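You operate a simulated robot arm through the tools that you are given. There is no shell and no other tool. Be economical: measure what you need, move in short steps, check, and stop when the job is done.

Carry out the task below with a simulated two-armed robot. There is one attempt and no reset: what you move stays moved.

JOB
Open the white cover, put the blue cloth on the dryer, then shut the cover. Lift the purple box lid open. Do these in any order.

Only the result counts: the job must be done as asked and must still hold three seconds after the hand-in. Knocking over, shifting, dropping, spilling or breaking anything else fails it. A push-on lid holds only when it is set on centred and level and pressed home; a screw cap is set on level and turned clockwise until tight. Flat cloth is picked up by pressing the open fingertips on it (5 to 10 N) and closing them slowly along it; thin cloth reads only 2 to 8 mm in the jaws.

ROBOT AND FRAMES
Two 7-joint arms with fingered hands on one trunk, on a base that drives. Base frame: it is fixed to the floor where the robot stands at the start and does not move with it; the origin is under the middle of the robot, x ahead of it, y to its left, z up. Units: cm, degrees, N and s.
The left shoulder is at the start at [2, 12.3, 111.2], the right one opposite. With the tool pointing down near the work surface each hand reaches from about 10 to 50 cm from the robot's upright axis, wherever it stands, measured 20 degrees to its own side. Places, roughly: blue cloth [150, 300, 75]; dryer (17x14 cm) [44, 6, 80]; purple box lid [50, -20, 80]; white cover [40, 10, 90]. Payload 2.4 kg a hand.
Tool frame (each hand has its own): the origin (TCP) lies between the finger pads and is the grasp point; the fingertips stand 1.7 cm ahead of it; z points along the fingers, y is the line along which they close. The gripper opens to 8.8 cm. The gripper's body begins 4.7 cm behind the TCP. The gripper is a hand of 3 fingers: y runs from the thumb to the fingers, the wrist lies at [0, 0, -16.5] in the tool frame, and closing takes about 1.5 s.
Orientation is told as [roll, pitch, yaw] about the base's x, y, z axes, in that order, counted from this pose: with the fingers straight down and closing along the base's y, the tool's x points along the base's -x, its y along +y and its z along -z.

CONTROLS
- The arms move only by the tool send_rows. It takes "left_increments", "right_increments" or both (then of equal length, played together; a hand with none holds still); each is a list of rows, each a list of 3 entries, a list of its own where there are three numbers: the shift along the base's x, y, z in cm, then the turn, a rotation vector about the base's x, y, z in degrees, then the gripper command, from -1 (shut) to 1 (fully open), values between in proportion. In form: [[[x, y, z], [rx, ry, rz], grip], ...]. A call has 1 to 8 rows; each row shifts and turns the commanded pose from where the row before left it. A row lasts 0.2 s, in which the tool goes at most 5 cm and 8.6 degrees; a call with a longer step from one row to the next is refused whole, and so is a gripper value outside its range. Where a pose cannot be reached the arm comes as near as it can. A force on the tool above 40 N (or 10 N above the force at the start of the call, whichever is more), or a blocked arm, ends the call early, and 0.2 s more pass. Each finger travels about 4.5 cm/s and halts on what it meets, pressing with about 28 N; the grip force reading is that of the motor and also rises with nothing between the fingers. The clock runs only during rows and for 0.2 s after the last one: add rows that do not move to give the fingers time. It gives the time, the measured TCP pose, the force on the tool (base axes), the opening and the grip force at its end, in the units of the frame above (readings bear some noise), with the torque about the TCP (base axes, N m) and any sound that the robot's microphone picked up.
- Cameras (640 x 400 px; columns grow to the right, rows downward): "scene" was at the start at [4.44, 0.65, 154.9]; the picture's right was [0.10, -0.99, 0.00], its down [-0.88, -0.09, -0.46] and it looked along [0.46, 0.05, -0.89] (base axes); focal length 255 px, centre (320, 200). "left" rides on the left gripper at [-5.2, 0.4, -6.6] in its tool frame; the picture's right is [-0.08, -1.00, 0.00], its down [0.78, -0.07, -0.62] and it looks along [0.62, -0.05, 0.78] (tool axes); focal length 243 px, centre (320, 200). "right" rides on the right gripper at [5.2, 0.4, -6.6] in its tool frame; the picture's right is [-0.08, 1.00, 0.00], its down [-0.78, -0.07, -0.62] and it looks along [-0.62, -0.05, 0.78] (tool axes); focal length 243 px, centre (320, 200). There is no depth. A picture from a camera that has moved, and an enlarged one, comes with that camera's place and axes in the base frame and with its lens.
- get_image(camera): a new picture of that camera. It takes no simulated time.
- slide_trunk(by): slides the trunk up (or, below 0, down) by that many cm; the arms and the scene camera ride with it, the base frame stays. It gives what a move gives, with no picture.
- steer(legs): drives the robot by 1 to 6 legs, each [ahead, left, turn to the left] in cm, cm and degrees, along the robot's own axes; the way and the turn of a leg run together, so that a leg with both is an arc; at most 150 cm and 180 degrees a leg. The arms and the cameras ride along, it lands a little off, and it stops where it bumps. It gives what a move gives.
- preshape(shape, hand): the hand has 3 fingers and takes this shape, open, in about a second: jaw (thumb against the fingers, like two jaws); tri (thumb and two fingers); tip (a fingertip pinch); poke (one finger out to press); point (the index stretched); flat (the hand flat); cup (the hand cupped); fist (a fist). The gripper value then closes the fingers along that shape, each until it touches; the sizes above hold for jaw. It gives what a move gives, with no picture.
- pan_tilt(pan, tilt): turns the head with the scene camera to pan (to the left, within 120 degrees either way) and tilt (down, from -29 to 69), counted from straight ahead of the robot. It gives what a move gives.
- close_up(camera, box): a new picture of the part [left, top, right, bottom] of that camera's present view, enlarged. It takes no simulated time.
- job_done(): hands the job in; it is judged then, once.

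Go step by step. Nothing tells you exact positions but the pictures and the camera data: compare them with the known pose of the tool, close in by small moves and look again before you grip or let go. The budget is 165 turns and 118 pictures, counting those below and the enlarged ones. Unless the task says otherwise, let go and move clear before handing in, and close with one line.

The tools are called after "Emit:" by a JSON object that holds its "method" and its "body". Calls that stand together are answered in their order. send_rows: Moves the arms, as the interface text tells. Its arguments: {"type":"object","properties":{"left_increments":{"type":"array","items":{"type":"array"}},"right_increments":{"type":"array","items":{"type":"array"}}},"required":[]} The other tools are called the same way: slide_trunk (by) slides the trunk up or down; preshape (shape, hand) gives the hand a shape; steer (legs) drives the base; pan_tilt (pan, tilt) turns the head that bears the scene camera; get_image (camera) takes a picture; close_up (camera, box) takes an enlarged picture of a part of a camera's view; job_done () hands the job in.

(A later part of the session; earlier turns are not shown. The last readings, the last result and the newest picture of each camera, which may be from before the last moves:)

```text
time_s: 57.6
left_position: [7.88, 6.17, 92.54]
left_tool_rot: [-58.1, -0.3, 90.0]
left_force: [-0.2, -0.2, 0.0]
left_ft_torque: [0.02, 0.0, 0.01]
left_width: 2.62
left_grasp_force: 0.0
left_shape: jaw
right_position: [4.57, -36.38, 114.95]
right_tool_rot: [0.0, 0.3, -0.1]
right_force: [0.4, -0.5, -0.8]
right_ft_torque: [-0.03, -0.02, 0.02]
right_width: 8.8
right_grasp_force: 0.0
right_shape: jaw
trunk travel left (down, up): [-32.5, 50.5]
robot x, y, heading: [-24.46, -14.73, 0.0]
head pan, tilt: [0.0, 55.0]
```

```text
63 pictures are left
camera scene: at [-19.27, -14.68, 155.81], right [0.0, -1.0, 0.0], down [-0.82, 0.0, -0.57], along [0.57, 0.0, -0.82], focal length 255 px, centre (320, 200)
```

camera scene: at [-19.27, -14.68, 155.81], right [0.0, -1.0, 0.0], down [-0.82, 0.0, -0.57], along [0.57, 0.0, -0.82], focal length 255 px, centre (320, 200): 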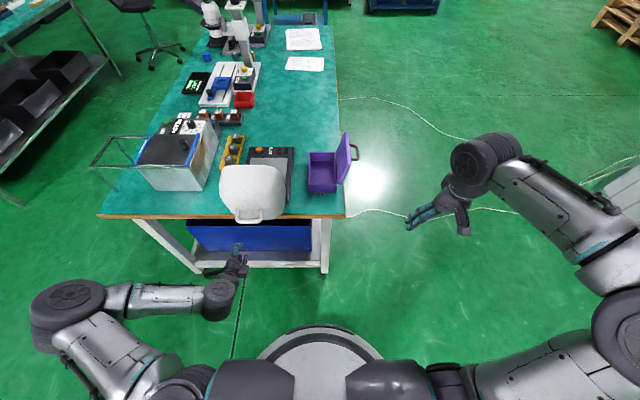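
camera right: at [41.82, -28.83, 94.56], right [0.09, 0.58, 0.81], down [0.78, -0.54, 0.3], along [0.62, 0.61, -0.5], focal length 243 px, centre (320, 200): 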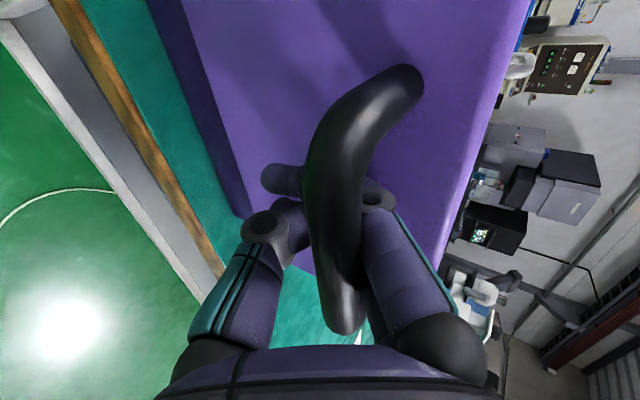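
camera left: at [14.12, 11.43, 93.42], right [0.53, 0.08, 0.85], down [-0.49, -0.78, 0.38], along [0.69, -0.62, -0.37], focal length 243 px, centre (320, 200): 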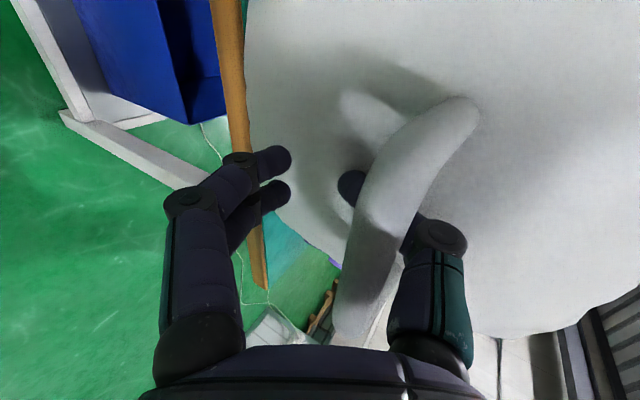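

Both the cover and box stay open. Next I lift the left hand upright and prepare for the drive to the other bench, where the cloth should lie near the far edge (about [165, 307]).

Emit:
{"method": "send_rows", "body": {"left_increments": [[[0, 0, 3], [0, 7.3, 0], 0], [[0, 0, 3], [0, 7.3, 0], 0], [[0, 0, 3], [0, 7.3, 0], 0], [[0, 0, 3], [0, 7.3, 0], 0], [[0, 0, 3], [0, 7.3, 0], 0], [[-1, 0, 3], [0, 7.3, 0], 0], [[-1, 0, 3], [0, 7.2, 0], 0], [[-1, 0, 2], [0, 7, 0], 0.5]]}}

Emit:
{"method": "steer", "body": {"legs": [[0, 0, 90]]}}

Emit:
{"method": "pan_tilt", "body": {"pan": 0, "tilt": 20}}

Emit:
{"method": "get_image", "body": {"camera": "scene"}}

```text
time_s: 59.4
left_position: [5.74, 6.57, 115.41]
left_tool_rot: [0.0, -0.1, 89.8]
left_force: [-0.7, -0.1, 0.5]
left_ft_torque: [-0.02, -0.01, -0.01]
left_width: 6.56
left_grasp_force: 0.1
left_shape: jaw
left hand out of reach, approached as far as the arm can: row 1
right_position: [4.56, -36.4, 114.83]
right_tool_rot: [0.0, 0.2, -0.1]
right_force: [0.1, -0.1, 0.1]
right_ft_torque: [0.0, 0.03, 0.04]
right_width: 8.78
right_grasp_force: 0.0
right_shape: jaw
trunk travel left (down, up): [-32.5, 50.5]
robot x, y, heading: [-24.27, -14.48, -0.1]
head pan, tilt: [0.0, 55.0]
```

```text
time_s: 63.5
left_position: [-44.94, 15.91, 115.27]
left_tool_rot: [-0.1, -0.2, 178.4]
left_force: [-0.3, 0.2, 0.2]
left_ft_torque: [0.04, -0.03, 0.01]
left_width: 6.57
left_grasp_force: 0.0
left_shape: jaw
right_position: [-2.04, 13.75, 114.87]
right_tool_rot: [0.0, 0.3, 88.5]
right_force: [0.6, -0.6, -0.2]
right_ft_torque: [0.02, 0.01, 0.0]
right_width: 8.79
right_grasp_force: 0.0
right_shape: jaw
trunk travel left (down, up): [-32.5, 50.5]
robot x, y, heading: [-24.35, -14.64, 88.8]
head pan, tilt: [0.0, 55.0]
```

```text
time_s: 64.5
left_position: [-45.04, 15.88, 115.39]
left_tool_rot: [-0.2, -0.2, 178.4]
left_force: [-0.2, 0.3, -0.1]
left_ft_torque: [-0.01, -0.01, -0.01]
left_width: 6.58
left_grasp_force: 0.0
left_shape: jaw
right_position: [-2.05, 13.84, 114.85]
right_tool_rot: [-0.1, 0.3, 88.5]
right_force: [0.2, 0.7, -0.2]
right_ft_torque: [0.03, 0.02, 0.01]
right_width: 8.78
right_grasp_force: 0.1
right_shape: jaw
trunk travel left (down, up): [-32.5, 50.5]
robot x, y, heading: [-24.28, -14.82, 88.9]
head pan, tilt: [0.0, 20.0]
```

```text
62 pictures are left
camera scene: at [-24.17, -7.34, 161.0], right [1.0, -0.02, 0.0], down [-0.01, -0.34, -0.94], along [0.02, 0.94, -0.34], focal length 255 px, centre (320, 200)
```

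scene: 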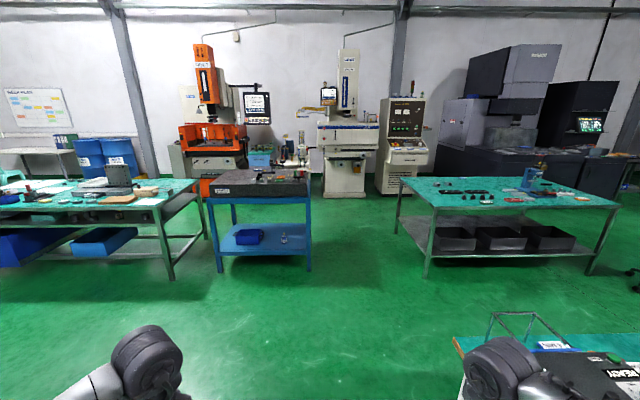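

The path between the granite table and the green bench is clear. I drive up it, round behind the bench.

Emit:
{"method": "close_up", "body": {"camera": "scene", "box": [380, 150, 640, 280]}}

Emit:
{"method": "steer", "body": {"legs": [[145, 0, 0], [105, -50, 0], [110, 0, 0]]}}

Emit:
{"method": "pan_tilt", "body": {"pan": -90, "tilt": 30}}

Emit:
{"method": "get_image", "body": {"camera": "scene"}}

```text
2.46 times, centred on (510, 215) of scene
camera zoom: at [-24.17, -7.34, 161.0], right [1.0, -0.02, 0.0], down [-0.01, -0.34, -0.94], along [0.02, 0.94, -0.34], focal length 628 px, centre (-148, 163)
```

zoom: 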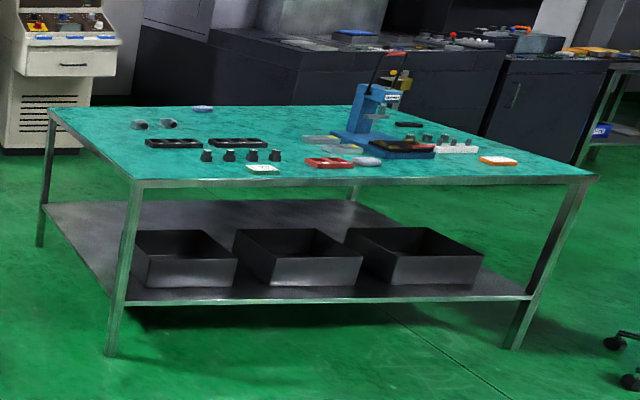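

```text
time_s: 82.5
left_position: [15.8, 375.66, 115.43]
left_tool_rot: [-0.1, -0.2, 177.8]
left_force: [0.4, -0.4, 0.8]
left_ft_torque: [0.04, -0.02, -0.02]
left_width: 6.59
left_grasp_force: 0.1
left_shape: jaw
right_position: [58.55, 373.08, 114.88]
right_tool_rot: [0.0, 0.3, 88.0]
right_force: [-0.4, -0.1, 0.1]
right_ft_torque: [-0.01, 0.0, 0.02]
right_width: 8.77
right_grasp_force: 0.1
right_shape: jaw
trunk travel left (down, up): [-32.5, 50.5]
robot x, y, heading: [36.0, 344.77, 88.2]
head pan, tilt: [0.0, 20.0]
```

```text
time_s: 84.2
left_position: [15.66, 375.59, 115.43]
left_tool_rot: [-0.1, -0.2, 177.8]
left_force: [0.1, -0.9, -0.4]
left_ft_torque: [0.01, 0.02, -0.01]
left_width: 6.58
left_grasp_force: 0.1
left_shape: jaw
right_position: [58.64, 373.05, 114.83]
right_tool_rot: [0.0, 0.2, 87.9]
right_force: [0.1, 0.4, 0.1]
right_ft_torque: [0.02, -0.01, -0.01]
right_width: 8.8
right_grasp_force: 0.0
right_shape: jaw
trunk travel left (down, up): [-32.5, 50.5]
robot x, y, heading: [35.67, 344.64, 87.9]
head pan, tilt: [-90.0, 30.0]
```

```text
60 pictures are left
camera scene: at [44.95, 342.52, 159.4], right [-0.03, -1.0, 0.0], down [-0.5, 0.02, -0.87], along [0.87, -0.03, -0.5], focal length 255 px, centre (320, 200)
```

scene: 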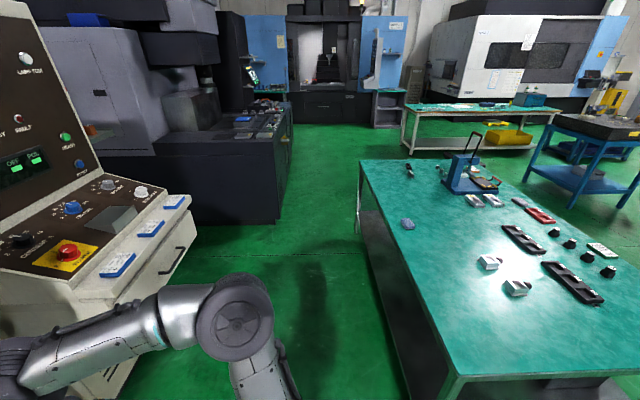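

I'm past the bench's end; a small blue thing lies at about [164, 289] on it. I enlarge it.

Emit:
{"method": "close_up", "body": {"camera": "scene", "box": [350, 150, 630, 320]}}

Emit:
{"method": "close_up", "body": {"camera": "scene", "box": [385, 205, 433, 240]}}

```text
2.29 times, centred on (490, 235) of scene
camera zoom: at [44.95, 342.52, 159.4], right [-0.03, -1.0, 0.0], down [-0.5, 0.02, -0.87], along [0.87, -0.03, -0.5], focal length 583 px, centre (-69, 120)
```

zoom: 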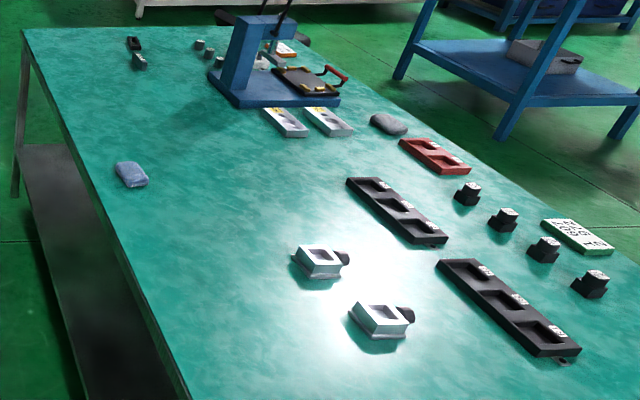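

```text
11.43 times, centred on (409, 222) of scene
camera zoom: at [44.95, 342.52, 159.4], right [-0.03, -1.0, 0.0], down [-0.5, 0.02, -0.87], along [0.87, -0.03, -0.5], focal length 2916 px, centre (-697, -57)
```

zoom: 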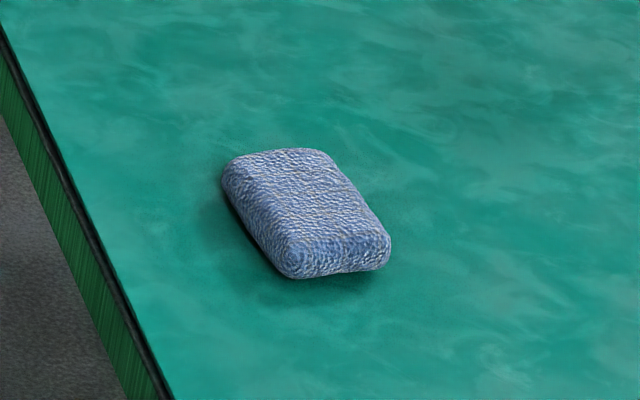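

It is a small folded blue cloth block (about 9 x 5 x 2.5 cm) at roughly [164, 289, 76], close to this side's edge. I turn to face the bench from behind and strafe to it.

Emit:
{"method": "steer", "body": {"legs": [[0, 0, -178], [0, 116, 0]]}}

Emit:
{"method": "pan_tilt", "body": {"pan": 10, "tilt": 50}}

Emit:
{"method": "get_image", "body": {"camera": "scene"}}

```text
time_s: 97.4
left_position: [172.05, 312.54, 115.36]
left_tool_rot: [-0.1, -0.2, -1.1]
left_force: [-0.4, 0.2, -0.8]
left_ft_torque: [0.01, 0.03, -0.01]
left_width: 6.57
left_grasp_force: 0.1
left_shape: jaw
right_position: [128.94, 314.38, 114.85]
right_tool_rot: [-0.1, 0.2, -91.0]
right_force: [0.6, 0.1, 0.0]
right_ft_torque: [0.0, -0.01, 0.0]
right_width: 8.8
right_grasp_force: 0.2
right_shape: jaw
trunk travel left (down, up): [-32.5, 50.5]
robot x, y, heading: [151.13, 343.02, -90.6]
head pan, tilt: [-90.0, 30.0]
```

```text
time_s: 99.1
left_position: [171.86, 312.54, 115.41]
left_tool_rot: [-0.1, -0.2, -1.1]
left_force: [-0.6, -0.8, -0.6]
left_ft_torque: [-0.01, -0.01, -0.04]
left_width: 6.56
left_grasp_force: 0.1
left_shape: jaw
right_position: [128.92, 314.38, 114.91]
right_tool_rot: [-0.1, 0.3, -91.0]
right_force: [0.4, 0.2, -0.5]
right_ft_torque: [0.02, 0.0, 0.02]
right_width: 8.83
right_grasp_force: 0.0
right_shape: jaw
trunk travel left (down, up): [-32.5, 50.5]
robot x, y, heading: [151.01, 342.95, -90.8]
head pan, tilt: [10.0, 50.0]
```

```text
57 pictures are left
camera scene: at [152.44, 337.37, 156.45], right [-0.99, -0.16, 0.0], down [-0.12, 0.76, -0.64], along [0.1, -0.63, -0.77], focal length 255 px, centre (320, 200)
```

scene: 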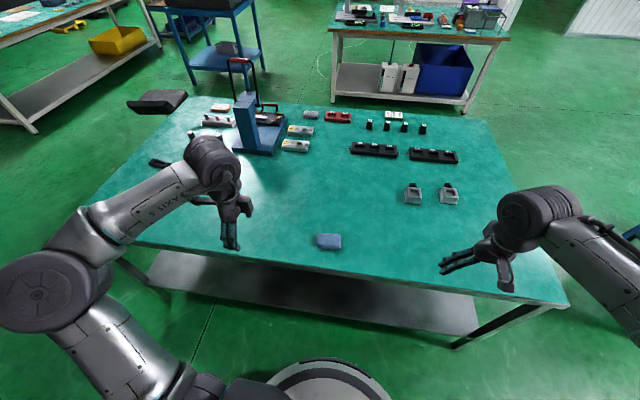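

The cloth is at about [156.7, 290, 76], long side along base x. I approach with the base, then bring the left hand over it (its jaws already close along base y).

Emit:
{"method": "steer", "body": {"legs": [[14, -5, 0]]}}

Emit:
{"method": "get_image", "body": {"camera": "scene"}}

```text
time_s: 100.5
left_position: [166.68, 298.46, 115.33]
left_tool_rot: [-0.1, -0.1, -1.1]
left_force: [-0.2, 0.5, -0.2]
left_ft_torque: [0.02, 0.03, -0.01]
left_width: 6.58
left_grasp_force: 0.0
left_shape: jaw
right_position: [123.68, 300.33, 114.86]
right_tool_rot: [-0.1, 0.3, -91.1]
right_force: [-0.3, -0.4, -0.4]
right_ft_torque: [0.0, 0.0, 0.04]
right_width: 8.8
right_grasp_force: 0.1
right_shape: jaw
trunk travel left (down, up): [-32.5, 50.5]
robot x, y, heading: [145.73, 328.75, -91.0]
head pan, tilt: [10.0, 50.0]
```

```text
56 pictures are left
camera scene: at [147.24, 323.27, 156.44], right [-0.99, -0.16, 0.0], down [-0.12, 0.76, -0.64], along [0.1, -0.63, -0.77], focal length 255 px, centre (320, 200)
```

scene: 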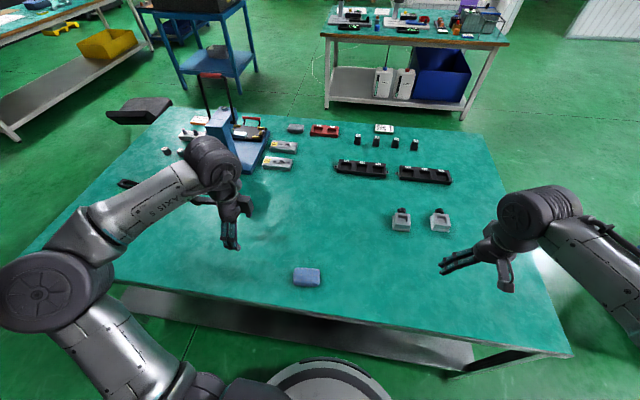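

Emit:
{"method": "send_rows", "body": {"left_increments": [[[-1.3, -1.1, -3.2], [0, 0, 0], 1], [[-1.3, -1.1, -3.2], [0, 0, 0], 1], [[-1.3, -1.1, -3.2], [0, 0, 0], 1], [[-1.3, -1.1, -3.2], [0, 0, 0], 1], [[-1.3, -1.1, -3.2], [0, 0, 0], 1], [[-1.3, -1.1, -3.2], [0, 0, 0], 1], [[-1.2, -1, -3.2], [0, 0, 0], 1], [[0, 0, 0], [0, 0, 0], 1]]}}

Emit:
{"method": "get_image", "body": {"camera": "left"}}

```text
time_s: 102.3
left_position: [157.71, 290.97, 92.92]
left_tool_rot: [-0.2, -0.2, -1.2]
left_force: [-0.1, -1.0, 0.7]
left_ft_torque: [0.05, 0.04, -0.01]
left_width: 8.79
left_grasp_force: 0.1
left_shape: jaw
right_position: [123.76, 300.43, 114.9]
right_tool_rot: [-0.1, 0.4, -91.1]
right_force: [0.7, 0.0, 0.8]
right_ft_torque: [0.01, 0.0, 0.01]
right_width: 8.78
right_grasp_force: 0.2
right_shape: jaw
trunk travel left (down, up): [-32.5, 50.5]
robot x, y, heading: [145.95, 329.21, -91.0]
head pan, tilt: [10.0, 50.0]
```

```text
55 pictures are left
camera left: at [162.93, 291.34, 99.44], right [0.06, -1.0, 0.0], down [-0.78, -0.05, 0.62], along [-0.62, -0.04, -0.79], focal length 243 px, centre (320, 200)
```

left: 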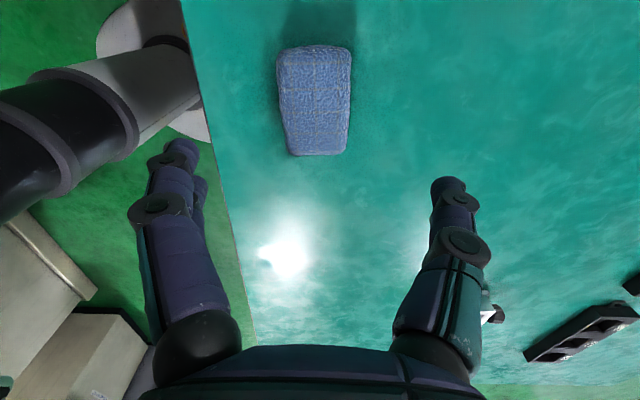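

Aligned within about 1 cm. I lower toward it.

Emit:
{"method": "send_rows", "body": {"left_increments": [[[-0.6, 0.1, -3], [0, 0, 0], 1], [[-0.6, 0.1, -3], [0, 0, 0], 1], [[0, 0, -3], [0, 0, 0], 1], [[0, 0, -2.5], [0, 0, 0], 1], [[0, 0, 0], [0, 0, 0], 1]]}}

Emit:
{"method": "get_image", "body": {"camera": "left"}}

```text
time_s: 103.5
left_position: [156.51, 291.18, 81.49]
left_tool_rot: [-0.1, -0.2, -1.3]
left_force: [-0.1, 0.5, -0.4]
left_ft_torque: [0.02, 0.02, 0.02]
left_width: 8.79
left_grasp_force: 0.0
left_shape: jaw
right_position: [123.84, 300.36, 114.86]
right_tool_rot: [0.0, 0.3, -91.1]
right_force: [1.0, -0.5, -1.0]
right_ft_torque: [0.0, -0.01, 0.0]
right_width: 8.78
right_grasp_force: 0.0
right_shape: jaw
trunk travel left (down, up): [-32.5, 50.5]
robot x, y, heading: [145.95, 328.94, -90.9]
head pan, tilt: [10.0, 50.0]
```

```text
54 pictures are left
camera left: at [161.76, 291.45, 88.14], right [0.06, -1.0, 0.0], down [-0.78, -0.05, 0.62], along [-0.62, -0.04, -0.79], focal length 243 px, centre (320, 200)
```

left: 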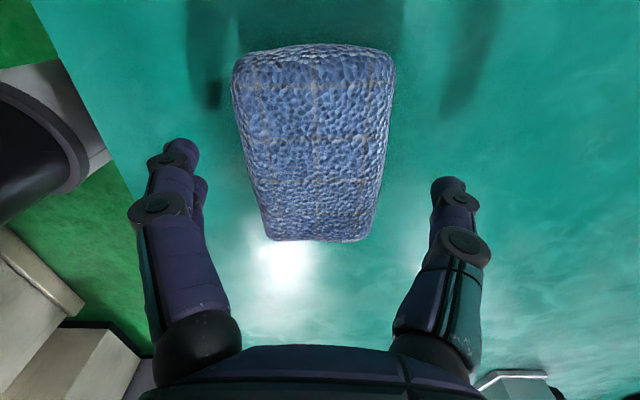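

Emit:
{"method": "send_rows", "body": {"left_increments": [[[0, 0, -1], [0, 0, 0], 1], [[0, 0, -1], [0, 0, 0], 1], [[0, 0, -0.8], [0, 0, 0], 1], [[0, 0, -0.7], [0, 0, 0], 1], [[0, 0, -0.6], [0, 0, 0], 1], [[0, 0, 0], [0, 0, 0], 1]]}}

Emit:
{"method": "get_image", "body": {"camera": "left"}}

```text
time_s: 104.3
left_position: [156.58, 290.81, 79.51]
left_tool_rot: [-0.7, -0.1, -1.1]
left_force: [1.6, 5.5, 19.0]
left_ft_torque: [-0.24, -0.02, -0.03]
left_width: 8.74
left_grasp_force: 0.1
left_shape: jaw
right_position: [123.83, 300.46, 114.93]
right_tool_rot: [0.1, 0.1, -91.0]
right_force: [-0.1, -0.5, -0.8]
right_ft_torque: [0.0, 0.0, -0.02]
right_width: 8.82
right_grasp_force: 0.2
right_shape: jaw
trunk travel left (down, up): [-32.5, 50.5]
robot x, y, heading: [146.08, 328.88, -90.5]
head pan, tilt: [10.0, 50.0]
stopped in row 3 (left hand): the force on the tool passed its limit at 49 N (the readings are from after the stop); the commanded pose is now the measured one
```

```text
53 pictures are left
camera left: at [161.8, 291.28, 85.95], right [0.07, -1.0, 0.01], down [-0.78, -0.04, 0.62], along [-0.62, -0.05, -0.78], focal length 243 px, centre (320, 200)
```

left: 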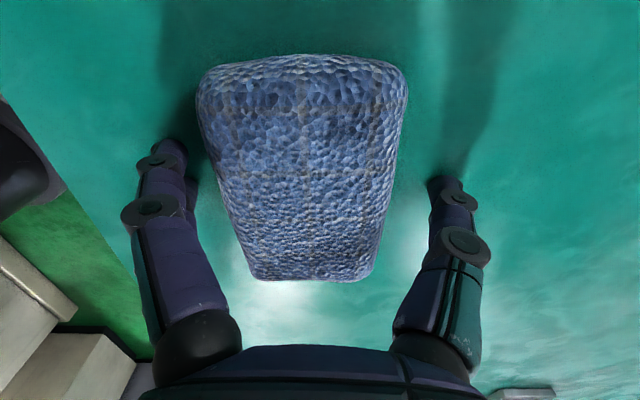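

The fingertips touch the bench (z≈77.6). I rise slightly and close on the cloth.

Emit:
{"method": "send_rows", "body": {"left_increments": [[[0, 0, 0.5], [0, 0, 0], 0.6], [[0, 0, 0], [0, 0, 0], 0.2], [[0, 0, 0], [0, 0, 0], -0.2], [[0, 0, 0], [0, 0, 0], -0.5], [[0, 0, 0], [0, 0, 0], -0.7], [[0, 0, 0], [0, 0, 0], -0.7], [[0, 0, 0], [0, 0, 0], -0.7]]}}

Emit:
{"method": "get_image", "body": {"camera": "left"}}

```text
time_s: 105.9
left_position: [156.52, 290.82, 79.87]
left_tool_rot: [-0.7, -0.1, -1.0]
left_force: [-2.1, 2.7, 2.3]
left_ft_torque: [0.19, 0.06, 0.04]
left_width: 6.39
left_grasp_force: 28.0
left_shape: jaw
right_position: [123.82, 300.46, 114.8]
right_tool_rot: [0.0, 0.3, -91.0]
right_force: [0.3, 1.0, 0.3]
right_ft_torque: [0.01, 0.01, 0.01]
right_width: 8.78
right_grasp_force: 0.0
right_shape: jaw
trunk travel left (down, up): [-32.5, 50.5]
robot x, y, heading: [146.13, 329.25, -90.6]
head pan, tilt: [10.0, 50.0]
```

```text
52 pictures are left
camera left: at [161.83, 291.24, 86.32], right [0.07, -1.0, 0.01], down [-0.78, -0.04, 0.62], along [-0.62, -0.05, -0.78], focal length 243 px, centre (320, 200)
```

left: 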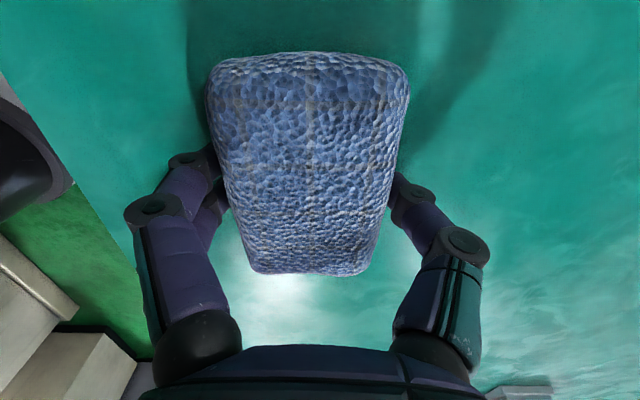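

Gripped at 6.4 cm. I lift it.

Emit:
{"method": "send_rows", "body": {"left_increments": [[[0, 0, 0.5], [0, 0, 0], -1], [[0, 0, 1], [0, 0, 0], -1], [[0, 0, 2], [0, 0, 0], -1], [[0, 0, 2.5], [0, 0, 0], -1], [[0, 0, 2.5], [0, 0, 0], -1], [[0, 0, 2.5], [0, 0, 0], -1], [[0, 0, 0], [0, 0, 0], -1]]}}

Emit:
{"method": "get_image", "body": {"camera": "left"}}

```text
time_s: 107.5
left_position: [156.55, 290.73, 90.79]
left_tool_rot: [-0.5, -0.1, -1.1]
left_force: [-0.7, 0.2, -0.3]
left_ft_torque: [-0.02, 0.0, 0.0]
left_width: 6.25
left_grasp_force: 28.4
left_shape: jaw
right_position: [123.87, 300.35, 114.91]
right_tool_rot: [0.0, 0.3, -91.0]
right_force: [0.8, 0.7, 0.1]
right_ft_torque: [0.0, -0.04, 0.01]
right_width: 8.8
right_grasp_force: 0.1
right_shape: jaw
trunk travel left (down, up): [-32.5, 50.5]
robot x, y, heading: [145.71, 328.79, -91.0]
head pan, tilt: [10.0, 50.0]
```

```text
51 pictures are left
camera left: at [161.8, 291.19, 97.27], right [0.07, -1.0, 0.01], down [-0.78, -0.04, 0.62], along [-0.62, -0.05, -0.78], focal length 243 px, centre (320, 200)
```

left: 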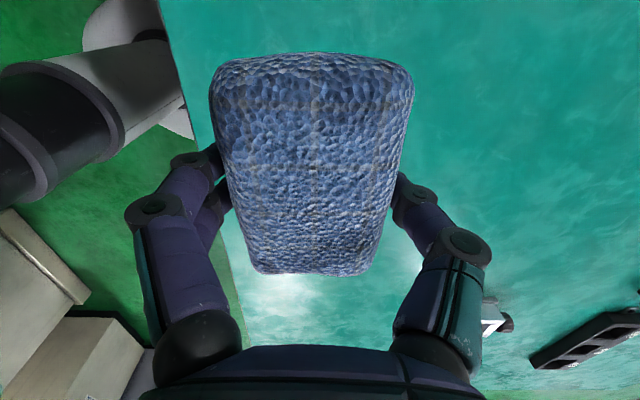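

The cloth is held. I raise it and drive back the same way, facing the original bench again.

Emit:
{"method": "send_rows", "body": {"left_increments": [[[0, 1, 4], [0, 0, 0], -1], [[0, 1, 4], [0, 0, 0], -1], [[0, 1, 4], [0, 0, 0], -1], [[0, 1, 4], [0, 0, 0], -1], [[0, 1, 4], [0, 0, 0], -1], [[0, 1, 4], [0, 0, 0], -1], [[0, 0, 0], [0, 0, 0], -1]]}}

Emit:
{"method": "steer", "body": {"legs": [[-15, 0, 0], [0, -116, 0], [110, 0, 0], [105, -60, 0], [30, 0, 0], [0, 0, 90]]}}

Emit:
{"method": "pan_tilt", "body": {"pan": -30, "tilt": 35}}

Emit:
{"method": "get_image", "body": {"camera": "scene"}}

```text
time_s: 109.1
left_position: [156.36, 296.91, 114.9]
left_tool_rot: [-0.7, -0.1, -1.1]
left_force: [0.8, -0.4, -0.5]
left_ft_torque: [0.0, 0.03, 0.0]
left_width: 6.21
left_grasp_force: 27.8
left_shape: jaw
right_position: [123.78, 300.34, 114.76]
right_tool_rot: [-0.1, 0.4, -91.0]
right_force: [-0.6, -0.4, -0.2]
right_ft_torque: [0.0, -0.01, 0.01]
right_width: 8.78
right_grasp_force: 0.1
right_shape: jaw
trunk travel left (down, up): [-32.5, 50.5]
robot x, y, heading: [145.99, 328.97, -90.6]
head pan, tilt: [10.0, 50.0]
```

```text
time_s: 132.4
left_position: [0.71, 110.95, 114.69]
left_tool_rot: [-0.6, -0.1, 88.3]
left_force: [0.4, 0.4, -0.5]
left_ft_torque: [0.03, 0.01, -0.02]
left_width: 6.19
left_grasp_force: 28.0
left_shape: jaw
right_position: [-3.11, 78.4, 114.8]
right_tool_rot: [0.1, 0.3, -1.7]
right_force: [-0.5, -0.2, -0.1]
right_ft_torque: [0.03, 0.0, -0.01]
right_width: 8.78
right_grasp_force: 0.1
right_shape: jaw
trunk travel left (down, up): [-32.5, 50.5]
robot x, y, heading: [-31.31, 101.03, -1.4]
head pan, tilt: [10.0, 50.0]
```

```text
time_s: 133.4
left_position: [0.65, 110.94, 114.88]
left_tool_rot: [-0.7, -0.2, 88.3]
left_force: [0.4, 0.0, -0.6]
left_ft_torque: [0.0, 0.02, -0.02]
left_width: 6.19
left_grasp_force: 28.2
left_shape: jaw
right_position: [-3.21, 78.48, 114.89]
right_tool_rot: [0.0, 0.4, -1.7]
right_force: [-0.3, 0.5, -0.2]
right_ft_torque: [0.01, 0.0, -0.01]
right_width: 8.81
right_grasp_force: 0.0
right_shape: jaw
trunk travel left (down, up): [-32.5, 50.5]
robot x, y, heading: [-31.37, 100.78, -1.6]
head pan, tilt: [-30.0, 35.0]
```

```text
50 pictures are left
camera scene: at [-26.0, 96.35, 158.62], right [-0.52, -0.85, 0.0], down [-0.49, 0.3, -0.82], along [0.7, -0.43, -0.57], focal length 255 px, centre (320, 200)
```

scene: 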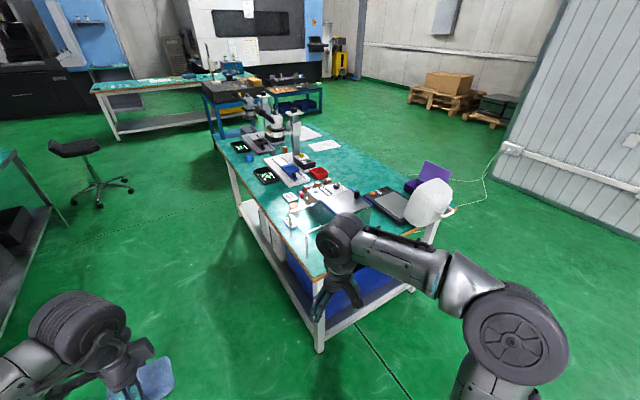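

The cover and lid are still open. I enlarge this side view to judge the clearance over the cover.

Emit:
{"method": "close_up", "body": {"camera": "scene", "box": [300, 150, 480, 262]}}

```text
3.56 times, centred on (390, 206) of scene
camera zoom: at [-26.0, 96.35, 158.62], right [-0.52, -0.85, 0.0], down [-0.49, 0.3, -0.82], along [0.7, -0.43, -0.57], focal length 907 px, centre (71, 179)
```

zoom: 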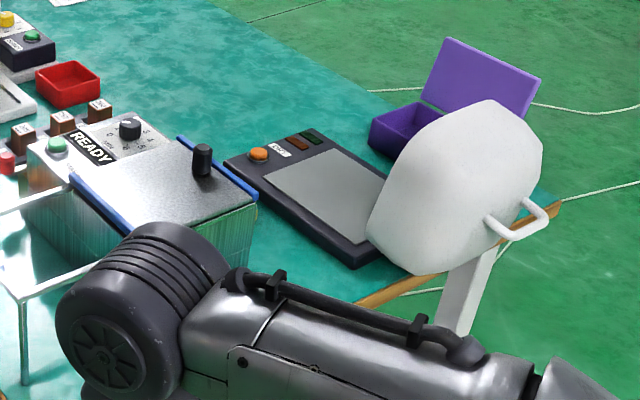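

The exposed plate spans about x 38–57, y -3 to 11 at z≈79; the open cover's top is about z 101 at x≈32. I strafe to the front of the bench, raise the trunk so the arm passes over the cover, and drive in.

Emit:
{"method": "steer", "body": {"legs": [[0, -60, 1.6], [0, -58, 0]]}}

Emit:
{"method": "slide_trunk", "body": {"by": 14}}

Emit:
{"method": "pan_tilt", "body": {"pan": 10, "tilt": 58}}

Emit:
{"method": "steer", "body": {"legs": [[30, 0, 0]]}}

Emit:
{"method": "get_image", "body": {"camera": "scene"}}

```text
time_s: 139.7
left_position: [0.12, -6.17, 114.86]
left_tool_rot: [-0.7, 0.0, 89.7]
left_force: [-0.6, 0.5, -0.9]
left_ft_torque: [0.01, 0.02, 0.02]
left_width: 6.18
left_grasp_force: 28.4
left_shape: jaw
right_position: [-3.0, -38.73, 114.77]
right_tool_rot: [0.0, 0.3, -0.2]
right_force: [0.1, 0.8, -0.3]
right_ft_torque: [-0.05, -0.03, 0.0]
right_width: 8.79
right_grasp_force: 0.1
right_shape: jaw
trunk travel left (down, up): [-32.5, 50.5]
robot x, y, heading: [-31.98, -16.99, -0.0]
head pan, tilt: [-30.0, 35.0]
```

```text
time_s: 141.4
left_position: [0.08, -6.1, 128.79]
left_tool_rot: [-0.7, -0.2, 89.7]
left_force: [0.0, -1.2, -0.6]
left_ft_torque: [0.01, -0.03, 0.0]
left_width: 6.21
left_grasp_force: 27.8
left_shape: jaw
right_position: [-2.95, -38.68, 128.79]
right_tool_rot: [0.0, 0.3, -0.2]
right_force: [0.0, -0.3, -0.2]
right_ft_torque: [-0.02, -0.02, 0.0]
right_width: 8.79
right_grasp_force: 0.1
right_shape: jaw
trunk travel left (down, up): [-46.5, 36.5]
robot x, y, heading: [-31.64, -16.8, 0.1]
head pan, tilt: [-30.0, 35.0]
```

```text
time_s: 142.5
left_position: [0.16, -6.09, 128.76]
left_tool_rot: [-0.7, -0.2, 89.7]
left_force: [0.3, 0.5, -0.3]
left_ft_torque: [0.03, 0.01, 0.01]
left_width: 6.16
left_grasp_force: 28.1
left_shape: jaw
right_position: [-3.0, -38.84, 128.95]
right_tool_rot: [0.0, 0.3, -0.2]
right_force: [-0.6, -1.6, 0.8]
right_ft_torque: [0.0, 0.0, -0.04]
right_width: 8.79
right_grasp_force: 0.2
right_shape: jaw
trunk travel left (down, up): [-46.5, 36.5]
robot x, y, heading: [-31.68, -17.09, -0.2]
head pan, tilt: [10.0, 58.0]
```

```text
time_s: 144.5
left_position: [30.8, -5.97, 128.85]
left_tool_rot: [-0.7, -0.1, 89.8]
left_force: [0.2, 0.5, -0.5]
left_ft_torque: [-0.01, 0.0, -0.01]
left_width: 6.18
left_grasp_force: 28.3
left_shape: jaw
right_position: [27.77, -38.6, 128.86]
right_tool_rot: [0.0, 0.4, -0.1]
right_force: [0.8, 0.2, 0.8]
right_ft_torque: [0.01, 0.01, 0.0]
right_width: 8.77
right_grasp_force: 0.0
right_shape: jaw
trunk travel left (down, up): [-46.5, 36.5]
robot x, y, heading: [-1.41, -16.71, -0.1]
head pan, tilt: [10.0, 58.0]
```

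```text
48 pictures are left
camera scene: at [3.57, -15.75, 169.42], right [0.17, -0.98, 0.0], down [-0.84, -0.15, -0.53], along [0.52, 0.09, -0.85], focal length 255 px, centre (320, 200)
```

scene: 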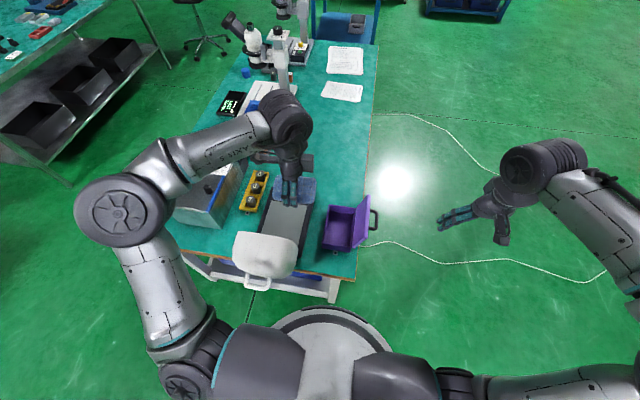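

Base clearance is fine; I drive a bit further and move the hand over the plate, still high.

Emit:
{"method": "steer", "body": {"legs": [[5, 0, 0]]}}

Emit:
{"method": "send_rows", "body": {"left_increments": [[[2, 2, -1], [0, 0, 0], -1], [[2, 2, -3], [0, 0, 0], -1], [[2, 2, -3], [0, 0, 0], -1], [[2, 2, -3], [0, 0, 0], -1], [[2, 2, -3], [0, 0, 0], -1], [[0, 0, -3], [0, 0, 0], -1], [[0, 0, 0], [0, 0, 0], -1]]}}

Emit:
{"method": "get_image", "body": {"camera": "scene"}}

Emit:
{"method": "get_image", "body": {"camera": "left"}}

```text
time_s: 145.4
left_position: [35.92, -5.97, 128.74]
left_tool_rot: [-0.6, -0.1, 89.7]
left_force: [0.4, 0.2, -1.0]
left_ft_torque: [0.0, 0.02, -0.02]
left_width: 6.21
left_grasp_force: 28.1
left_shape: jaw
right_position: [32.9, -38.53, 128.74]
right_tool_rot: [0.0, 0.5, -0.1]
right_force: [-0.5, 0.2, -0.7]
right_ft_torque: [-0.02, -0.01, -0.04]
right_width: 8.81
right_grasp_force: 0.1
right_shape: jaw
trunk travel left (down, up): [-46.5, 36.5]
robot x, y, heading: [3.34, -17.41, 0.1]
head pan, tilt: [10.0, 58.0]
```

```text
time_s: 147.1
left_position: [45.48, 3.82, 112.77]
left_tool_rot: [-0.7, -0.1, 89.7]
left_force: [-0.1, -0.1, 0.0]
left_ft_torque: [0.06, 0.0, -0.01]
left_width: 6.19
left_grasp_force: 28.0
left_shape: jaw
right_position: [32.59, -38.53, 128.86]
right_tool_rot: [0.0, 0.3, 0.0]
right_force: [-0.2, 0.6, -1.0]
right_ft_torque: [-0.01, 0.0, 0.0]
right_width: 8.81
right_grasp_force: 0.1
right_shape: jaw
trunk travel left (down, up): [-46.5, 36.5]
robot x, y, heading: [3.88, -16.88, 0.2]
head pan, tilt: [10.0, 58.0]
```

```text
47 pictures are left
camera scene: at [8.46, -15.74, 169.43], right [0.17, -0.98, 0.0], down [-0.84, -0.15, -0.53], along [0.52, 0.09, -0.85], focal length 255 px, centre (320, 200)
```

scene: 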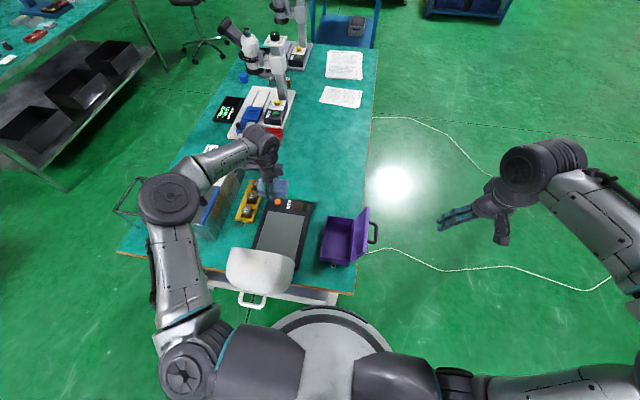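

```text
46 pictures are left
camera left: at [45.05, 8.96, 119.28], right [1.0, 0.08, 0.01], down [0.06, -0.78, 0.62], along [0.06, -0.62, -0.78], focal length 243 px, centre (320, 200)
```

left: 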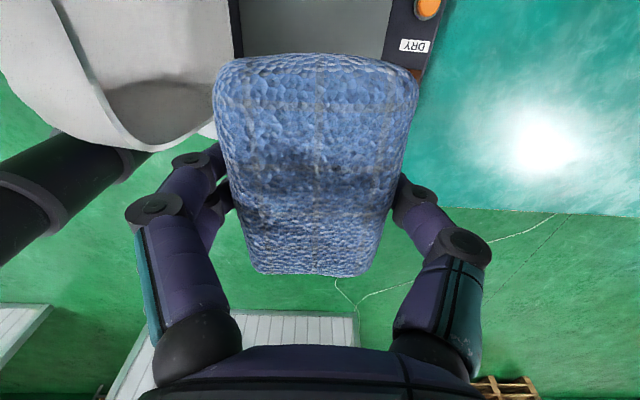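

The arm clears the cover. I enlarge the plate to fix its place.

Emit:
{"method": "close_up", "body": {"camera": "scene", "box": [215, 170, 335, 300]}}

```text
3.08 times, centred on (275, 235) of scene
camera zoom: at [8.46, -15.74, 169.43], right [0.17, -0.98, 0.0], down [-0.84, -0.15, -0.53], along [0.52, 0.09, -0.85], focal length 785 px, centre (458, 92)
```

zoom: 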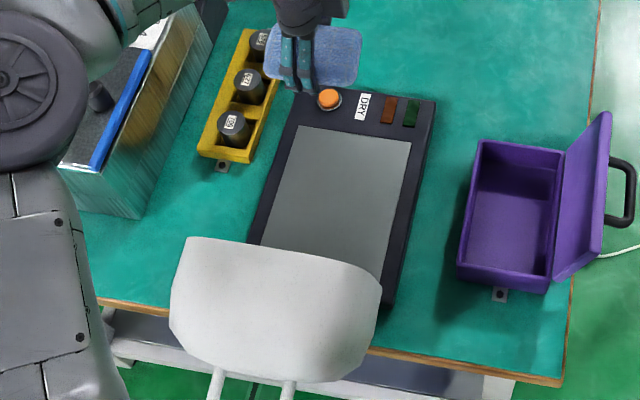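

Plate centre is about [46, 5.7]. I lower over it in stages.

Emit:
{"method": "send_rows", "body": {"left_increments": [[[0.2, 0.4, -4], [0, 0, 0], -1], [[0.2, 0.4, -4], [0, 0, 0], -1], [[0.2, 0.4, -4], [0, 0, 0], -1], [[0.2, 0.4, -4], [0, 0, 0], -1], [[0, 0, -4], [0, 0, 0], -1], [[0, 0, -4], [0, 0, 0], -1], [[0, 0, 0], [0, 0, 0], -1]]}}

Emit:
{"method": "get_image", "body": {"camera": "scene"}}

Emit:
{"method": "get_image", "body": {"camera": "left"}}

```text
time_s: 148.7
left_position: [46.43, 5.32, 88.71]
left_tool_rot: [-0.7, -0.1, 89.7]
left_force: [0.6, 0.5, -0.6]
left_ft_torque: [-0.03, 0.02, -0.01]
left_width: 6.17
left_grasp_force: 28.5
left_shape: jaw
right_position: [32.56, -38.55, 128.8]
right_tool_rot: [0.2, 0.2, -0.1]
right_force: [0.0, 0.9, 0.3]
right_ft_torque: [-0.01, 0.03, -0.02]
right_width: 8.78
right_grasp_force: 0.0
right_shape: jaw
trunk travel left (down, up): [-46.5, 36.5]
robot x, y, heading: [3.67, -16.81, 0.2]
head pan, tilt: [10.0, 58.0]
```

```text
44 pictures are left
camera scene: at [8.45, -15.72, 169.43], right [0.17, -0.98, 0.0], down [-0.84, -0.15, -0.53], along [0.52, 0.09, -0.85], focal length 255 px, centre (320, 200)
```

scene: 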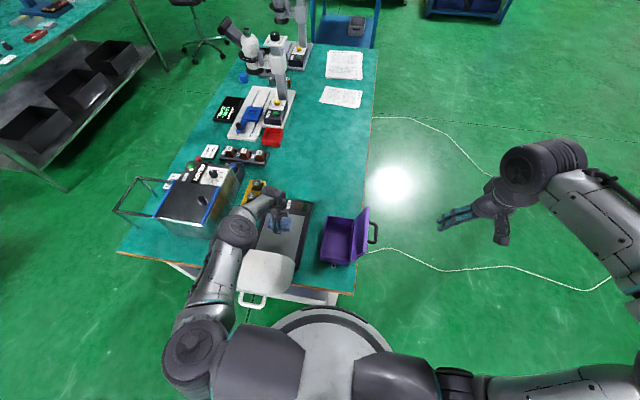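

```text
43 pictures are left
camera left: at [46.0, 10.58, 95.2], right [1.0, 0.08, 0.01], down [0.06, -0.78, 0.62], along [0.06, -0.62, -0.78], focal length 243 px, centre (320, 200)
```

left: 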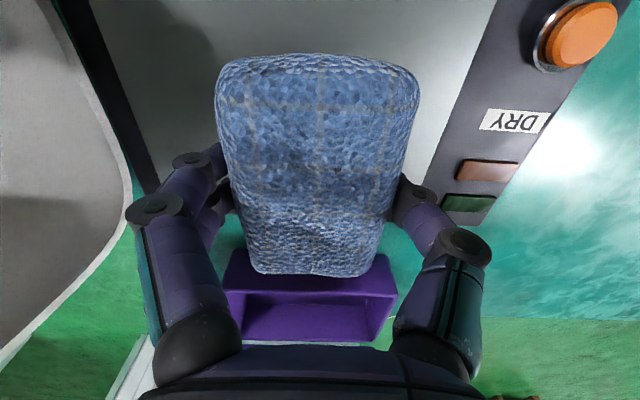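

Positioned well over the plate. I lower further in small steps.

Emit:
{"method": "send_rows", "body": {"left_increments": [[[0, 0, -1.5], [0, 0, 0], -1], [[0, 0, -1.5], [0, 0, 0], -1], [[0, 0, -1], [0, 0, 0], -1], [[0, 0, 0], [0, 0, 0], -1]]}}

Emit:
{"method": "close_up", "body": {"camera": "scene", "box": [185, 170, 345, 310]}}

```text
time_s: 149.7
left_position: [45.59, 5.63, 85.46]
left_tool_rot: [-0.7, -0.1, 89.8]
left_force: [0.6, 0.6, -0.3]
left_ft_torque: [0.02, 0.07, -0.01]
left_width: 6.18
left_grasp_force: 27.9
left_shape: jaw
left hand out of reach, approached as far as the arm can: row 2, 3
right_position: [32.58, -38.6, 128.84]
right_tool_rot: [-0.1, 0.3, -0.2]
right_force: [0.5, -0.1, 0.3]
right_ft_torque: [0.02, -0.01, 0.01]
right_width: 8.77
right_grasp_force: 0.0
right_shape: jaw
trunk travel left (down, up): [-46.5, 36.5]
robot x, y, heading: [3.32, -16.83, 0.1]
head pan, tilt: [10.0, 58.0]
```

```text
2.86 times, centred on (265, 240) of scene
camera zoom: at [8.47, -15.75, 169.43], right [0.17, -0.98, 0.0], down [-0.84, -0.15, -0.53], along [0.52, 0.09, -0.85], focal length 729 px, centre (477, 86)
```

zoom: 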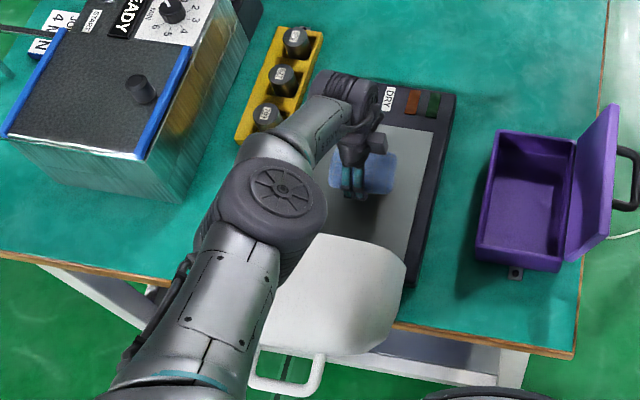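

Reach limit: I drive 3 cm nearer and keep lowering while holding x.

Emit:
{"method": "steer", "body": {"legs": [[3, 0, 0]]}}

Emit:
{"method": "send_rows", "body": {"left_increments": [[[-1, 0, -0.5], [0, 0, 0], -1], [[-1, 0, -1], [0, 0, 0], -1], [[-0.5, 0, -1], [0, 0, 0], -1], [[0, 0, 0], [0, 0, 0], -1]]}}

Emit:
{"method": "get_image", "body": {"camera": "scene"}}

Emit:
{"method": "get_image", "body": {"camera": "left"}}

```text
time_s: 150.5
left_position: [48.74, 5.51, 85.51]
left_tool_rot: [-0.6, -0.1, 89.7]
left_force: [-0.4, 0.5, 0.0]
left_ft_torque: [0.0, -0.03, 0.0]
left_width: 6.13
left_grasp_force: 28.6
left_shape: jaw
right_position: [35.87, -38.61, 128.82]
right_tool_rot: [0.0, 0.5, -0.2]
right_force: [0.3, -0.5, -0.4]
right_ft_torque: [0.02, 0.02, 0.02]
right_width: 8.78
right_grasp_force: 0.1
right_shape: jaw
trunk travel left (down, up): [-46.5, 36.5]
robot x, y, heading: [6.45, -16.94, 0.2]
head pan, tilt: [10.0, 58.0]
```

```text
time_s: 151.5
left_position: [46.05, 5.69, 83.17]
left_tool_rot: [-0.7, -0.2, 89.9]
left_force: [0.1, 0.5, -0.4]
left_ft_torque: [-0.01, -0.01, -0.02]
left_width: 6.13
left_grasp_force: 28.0
left_shape: jaw
right_position: [35.52, -38.64, 128.96]
right_tool_rot: [0.0, 0.3, -0.1]
right_force: [-0.2, 0.2, -0.1]
right_ft_torque: [0.02, 0.02, 0.01]
right_width: 8.79
right_grasp_force: 0.1
right_shape: jaw
trunk travel left (down, up): [-46.5, 36.5]
robot x, y, heading: [6.68, -16.56, -0.1]
head pan, tilt: [10.0, 58.0]
```

```text
41 pictures are left
camera scene: at [11.51, -15.74, 169.43], right [0.17, -0.98, 0.0], down [-0.84, -0.15, -0.53], along [0.52, 0.09, -0.85], focal length 255 px, centre (320, 200)
```

scene: 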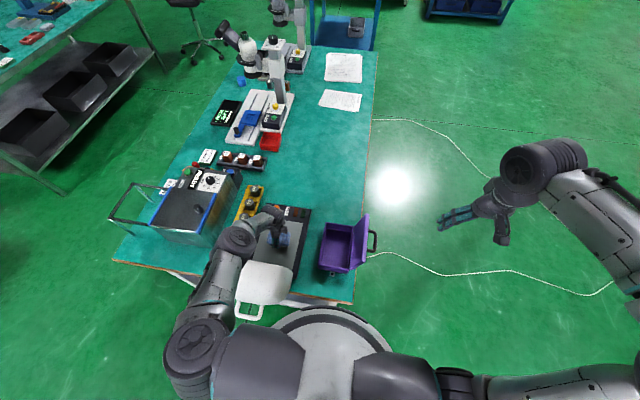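

```text
40 pictures are left
camera left: at [45.65, 10.78, 89.63], right [1.0, 0.08, 0.01], down [0.06, -0.78, 0.62], along [0.06, -0.62, -0.78], focal length 243 px, centre (320, 200)
```

left: 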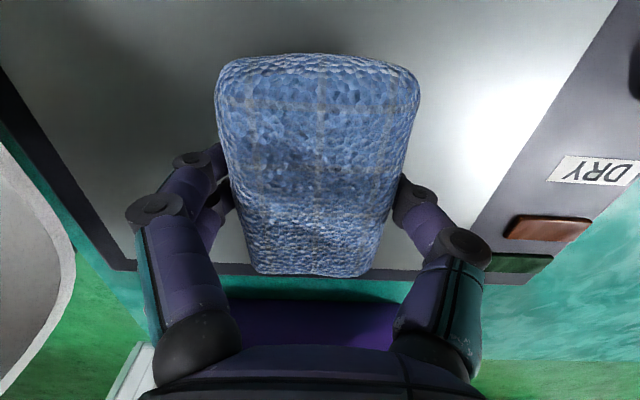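

Nearly down, well inside the plate. I lower gently until contact.

Emit:
{"method": "send_rows", "body": {"left_increments": [[[0, 0, -0.5], [0, 0, 0], -1], [[0, 0, -0.5], [0, 0, 0], -1], [[0, 0, -0.4], [0, 0, 0], -1], [[0, 0, -0.4], [0, 0, 0], -1], [[0, 0, 0], [0, 0, 0], -1]]}}

Emit:
{"method": "get_image", "body": {"camera": "left"}}

```text
time_s: 152.2
left_position: [46.42, 5.55, 82.54]
left_tool_rot: [-1.2, -0.3, 90.0]
left_force: [-6.1, -1.6, 25.6]
left_ft_torque: [-0.05, 0.83, -0.01]
left_width: 5.97
left_grasp_force: 28.0
left_shape: jaw
right_position: [35.37, -38.69, 128.81]
right_tool_rot: [0.1, 0.2, -0.1]
right_force: [0.4, -0.4, -0.4]
right_ft_torque: [-0.02, 0.01, -0.01]
right_width: 8.79
right_grasp_force: 0.0
right_shape: jaw
trunk travel left (down, up): [-46.5, 36.5]
robot x, y, heading: [6.67, -16.75, 0.4]
head pan, tilt: [10.0, 58.0]
stopped in row 3 (left hand): the force on the tool passed its limit at 46 N (the readings are from after the stop); the commanded pose is now the measured one
```

```text
39 pictures are left
camera left: at [45.84, 10.72, 88.92], right [1.0, 0.08, 0.02], down [0.05, -0.78, 0.62], along [0.07, -0.62, -0.79], focal length 243 px, centre (320, 200)
```

left: 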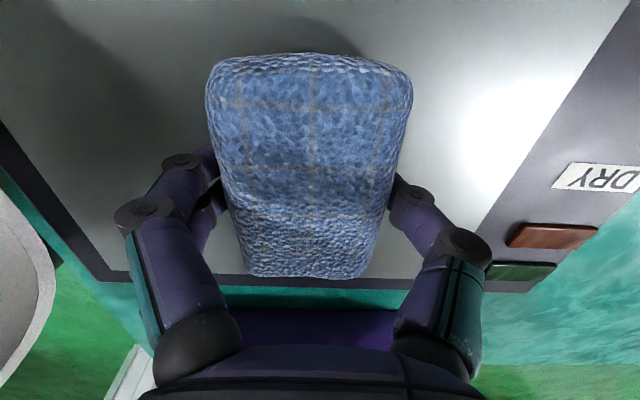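

The cloth is on the plate. I ease off, open, and rise.

Emit:
{"method": "send_rows", "body": {"left_increments": [[[0, 0, 0.2], [0, 0, 0], -0.2], [[0, 0, 0], [0, 0, 0], 0.4], [[0, 0, 0], [0, 0, 0], 1], [[0, 0, 0], [0, 0, 0], 1], [[0, 0, 0.5], [0, 0, 0], 1], [[0, 0, 1.5], [0, 0, 0], 1], [[0, 0, 3], [0, 0, 0], 1], [[0, 0, 3], [0, 0, 0], 1]]}}

Emit:
{"method": "get_image", "body": {"camera": "left"}}

```text
time_s: 154.0
left_position: [46.31, 5.6, 90.58]
left_tool_rot: [-1.1, -0.4, 90.0]
left_force: [0.3, 0.0, -0.6]
left_ft_torque: [-0.04, 0.0, 0.0]
left_width: 8.78
left_grasp_force: 0.0
left_shape: jaw
right_position: [35.6, -38.63, 128.77]
right_tool_rot: [0.0, 0.3, -0.2]
right_force: [0.3, -0.3, 0.1]
right_ft_torque: [-0.01, -0.01, 0.0]
right_width: 8.8
right_grasp_force: 0.1
right_shape: jaw
trunk travel left (down, up): [-46.5, 36.5]
robot x, y, heading: [6.9, -16.92, -0.1]
head pan, tilt: [10.0, 58.0]
```

```text
38 pictures are left
camera left: at [45.78, 10.75, 97.07], right [1.0, 0.08, 0.02], down [0.05, -0.78, 0.62], along [0.07, -0.62, -0.79], focal length 243 px, centre (320, 200)
```

left: 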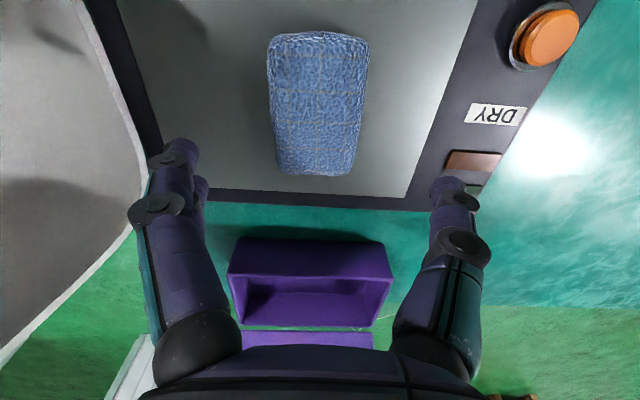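

The cloth lies flat on the plate. I lift the left hand clear above the cover, close the fingers, and back the base off to get in front of the cover.

Emit:
{"method": "send_rows", "body": {"left_increments": [[[0, 0, 4], [0, 0, 0], 1], [[0, 0, 4], [0, 0, 0], 1], [[0, 0, 4], [0, 0, 0], 1], [[0, 0, 4], [0, 0, 0], 0], [[0, 0, 4], [0, 0, 0], -1], [[0, 0, 4], [0, 0, 0], -1], [[-2, 0, 4], [0, 0, 0], -1], [[-3, 0, 2], [0, 0, 0], -1]]}}

Emit:
{"method": "steer", "body": {"legs": [[-30, 0, 0]]}}

Emit:
{"method": "get_image", "body": {"camera": "scene"}}

```text
time_s: 155.8
left_position: [41.31, 5.62, 120.6]
left_tool_rot: [-1.2, -0.3, 89.9]
left_force: [-0.1, -0.3, -0.1]
left_ft_torque: [-0.02, -0.03, 0.01]
left_width: 0.0
left_grasp_force: 2.5
left_shape: jaw
right_position: [35.65, -38.64, 128.84]
right_tool_rot: [0.0, 0.2, 0.0]
right_force: [-0.4, 0.7, 0.1]
right_ft_torque: [0.0, 0.0, -0.03]
right_width: 8.79
right_grasp_force: 0.0
right_shape: jaw
trunk travel left (down, up): [-46.5, 36.5]
robot x, y, heading: [6.75, -17.15, 0.0]
head pan, tilt: [10.0, 58.0]
```

```text
time_s: 157.9
left_position: [11.15, 5.63, 120.57]
left_tool_rot: [-1.1, -0.3, 89.8]
left_force: [-0.8, -0.5, -0.6]
left_ft_torque: [0.0, 0.02, 0.01]
left_width: 0.0
left_grasp_force: 28.3
left_shape: jaw
right_position: [5.22, -38.69, 128.91]
right_tool_rot: [-0.1, 0.3, 0.0]
right_force: [-0.3, -0.6, 0.0]
right_ft_torque: [-0.04, 0.0, 0.01]
right_width: 8.8
right_grasp_force: 0.1
right_shape: jaw
trunk travel left (down, up): [-46.5, 36.5]
robot x, y, heading: [-23.63, -16.91, 0.2]
head pan, tilt: [10.0, 58.0]
```

```text
37 pictures are left
camera scene: at [-18.95, -15.77, 169.43], right [0.17, -0.98, 0.0], down [-0.83, -0.15, -0.53], along [0.52, 0.09, -0.85], focal length 255 px, centre (320, 200)
```

scene: 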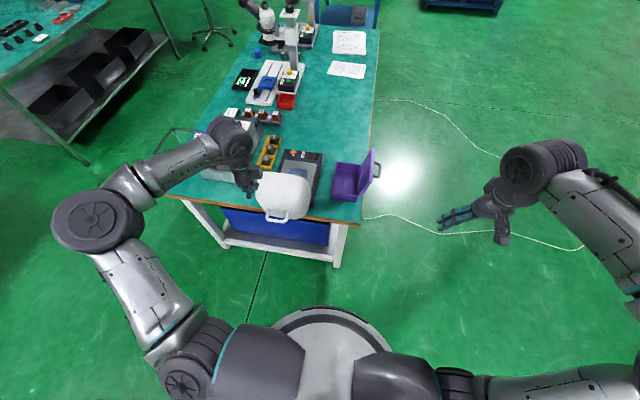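

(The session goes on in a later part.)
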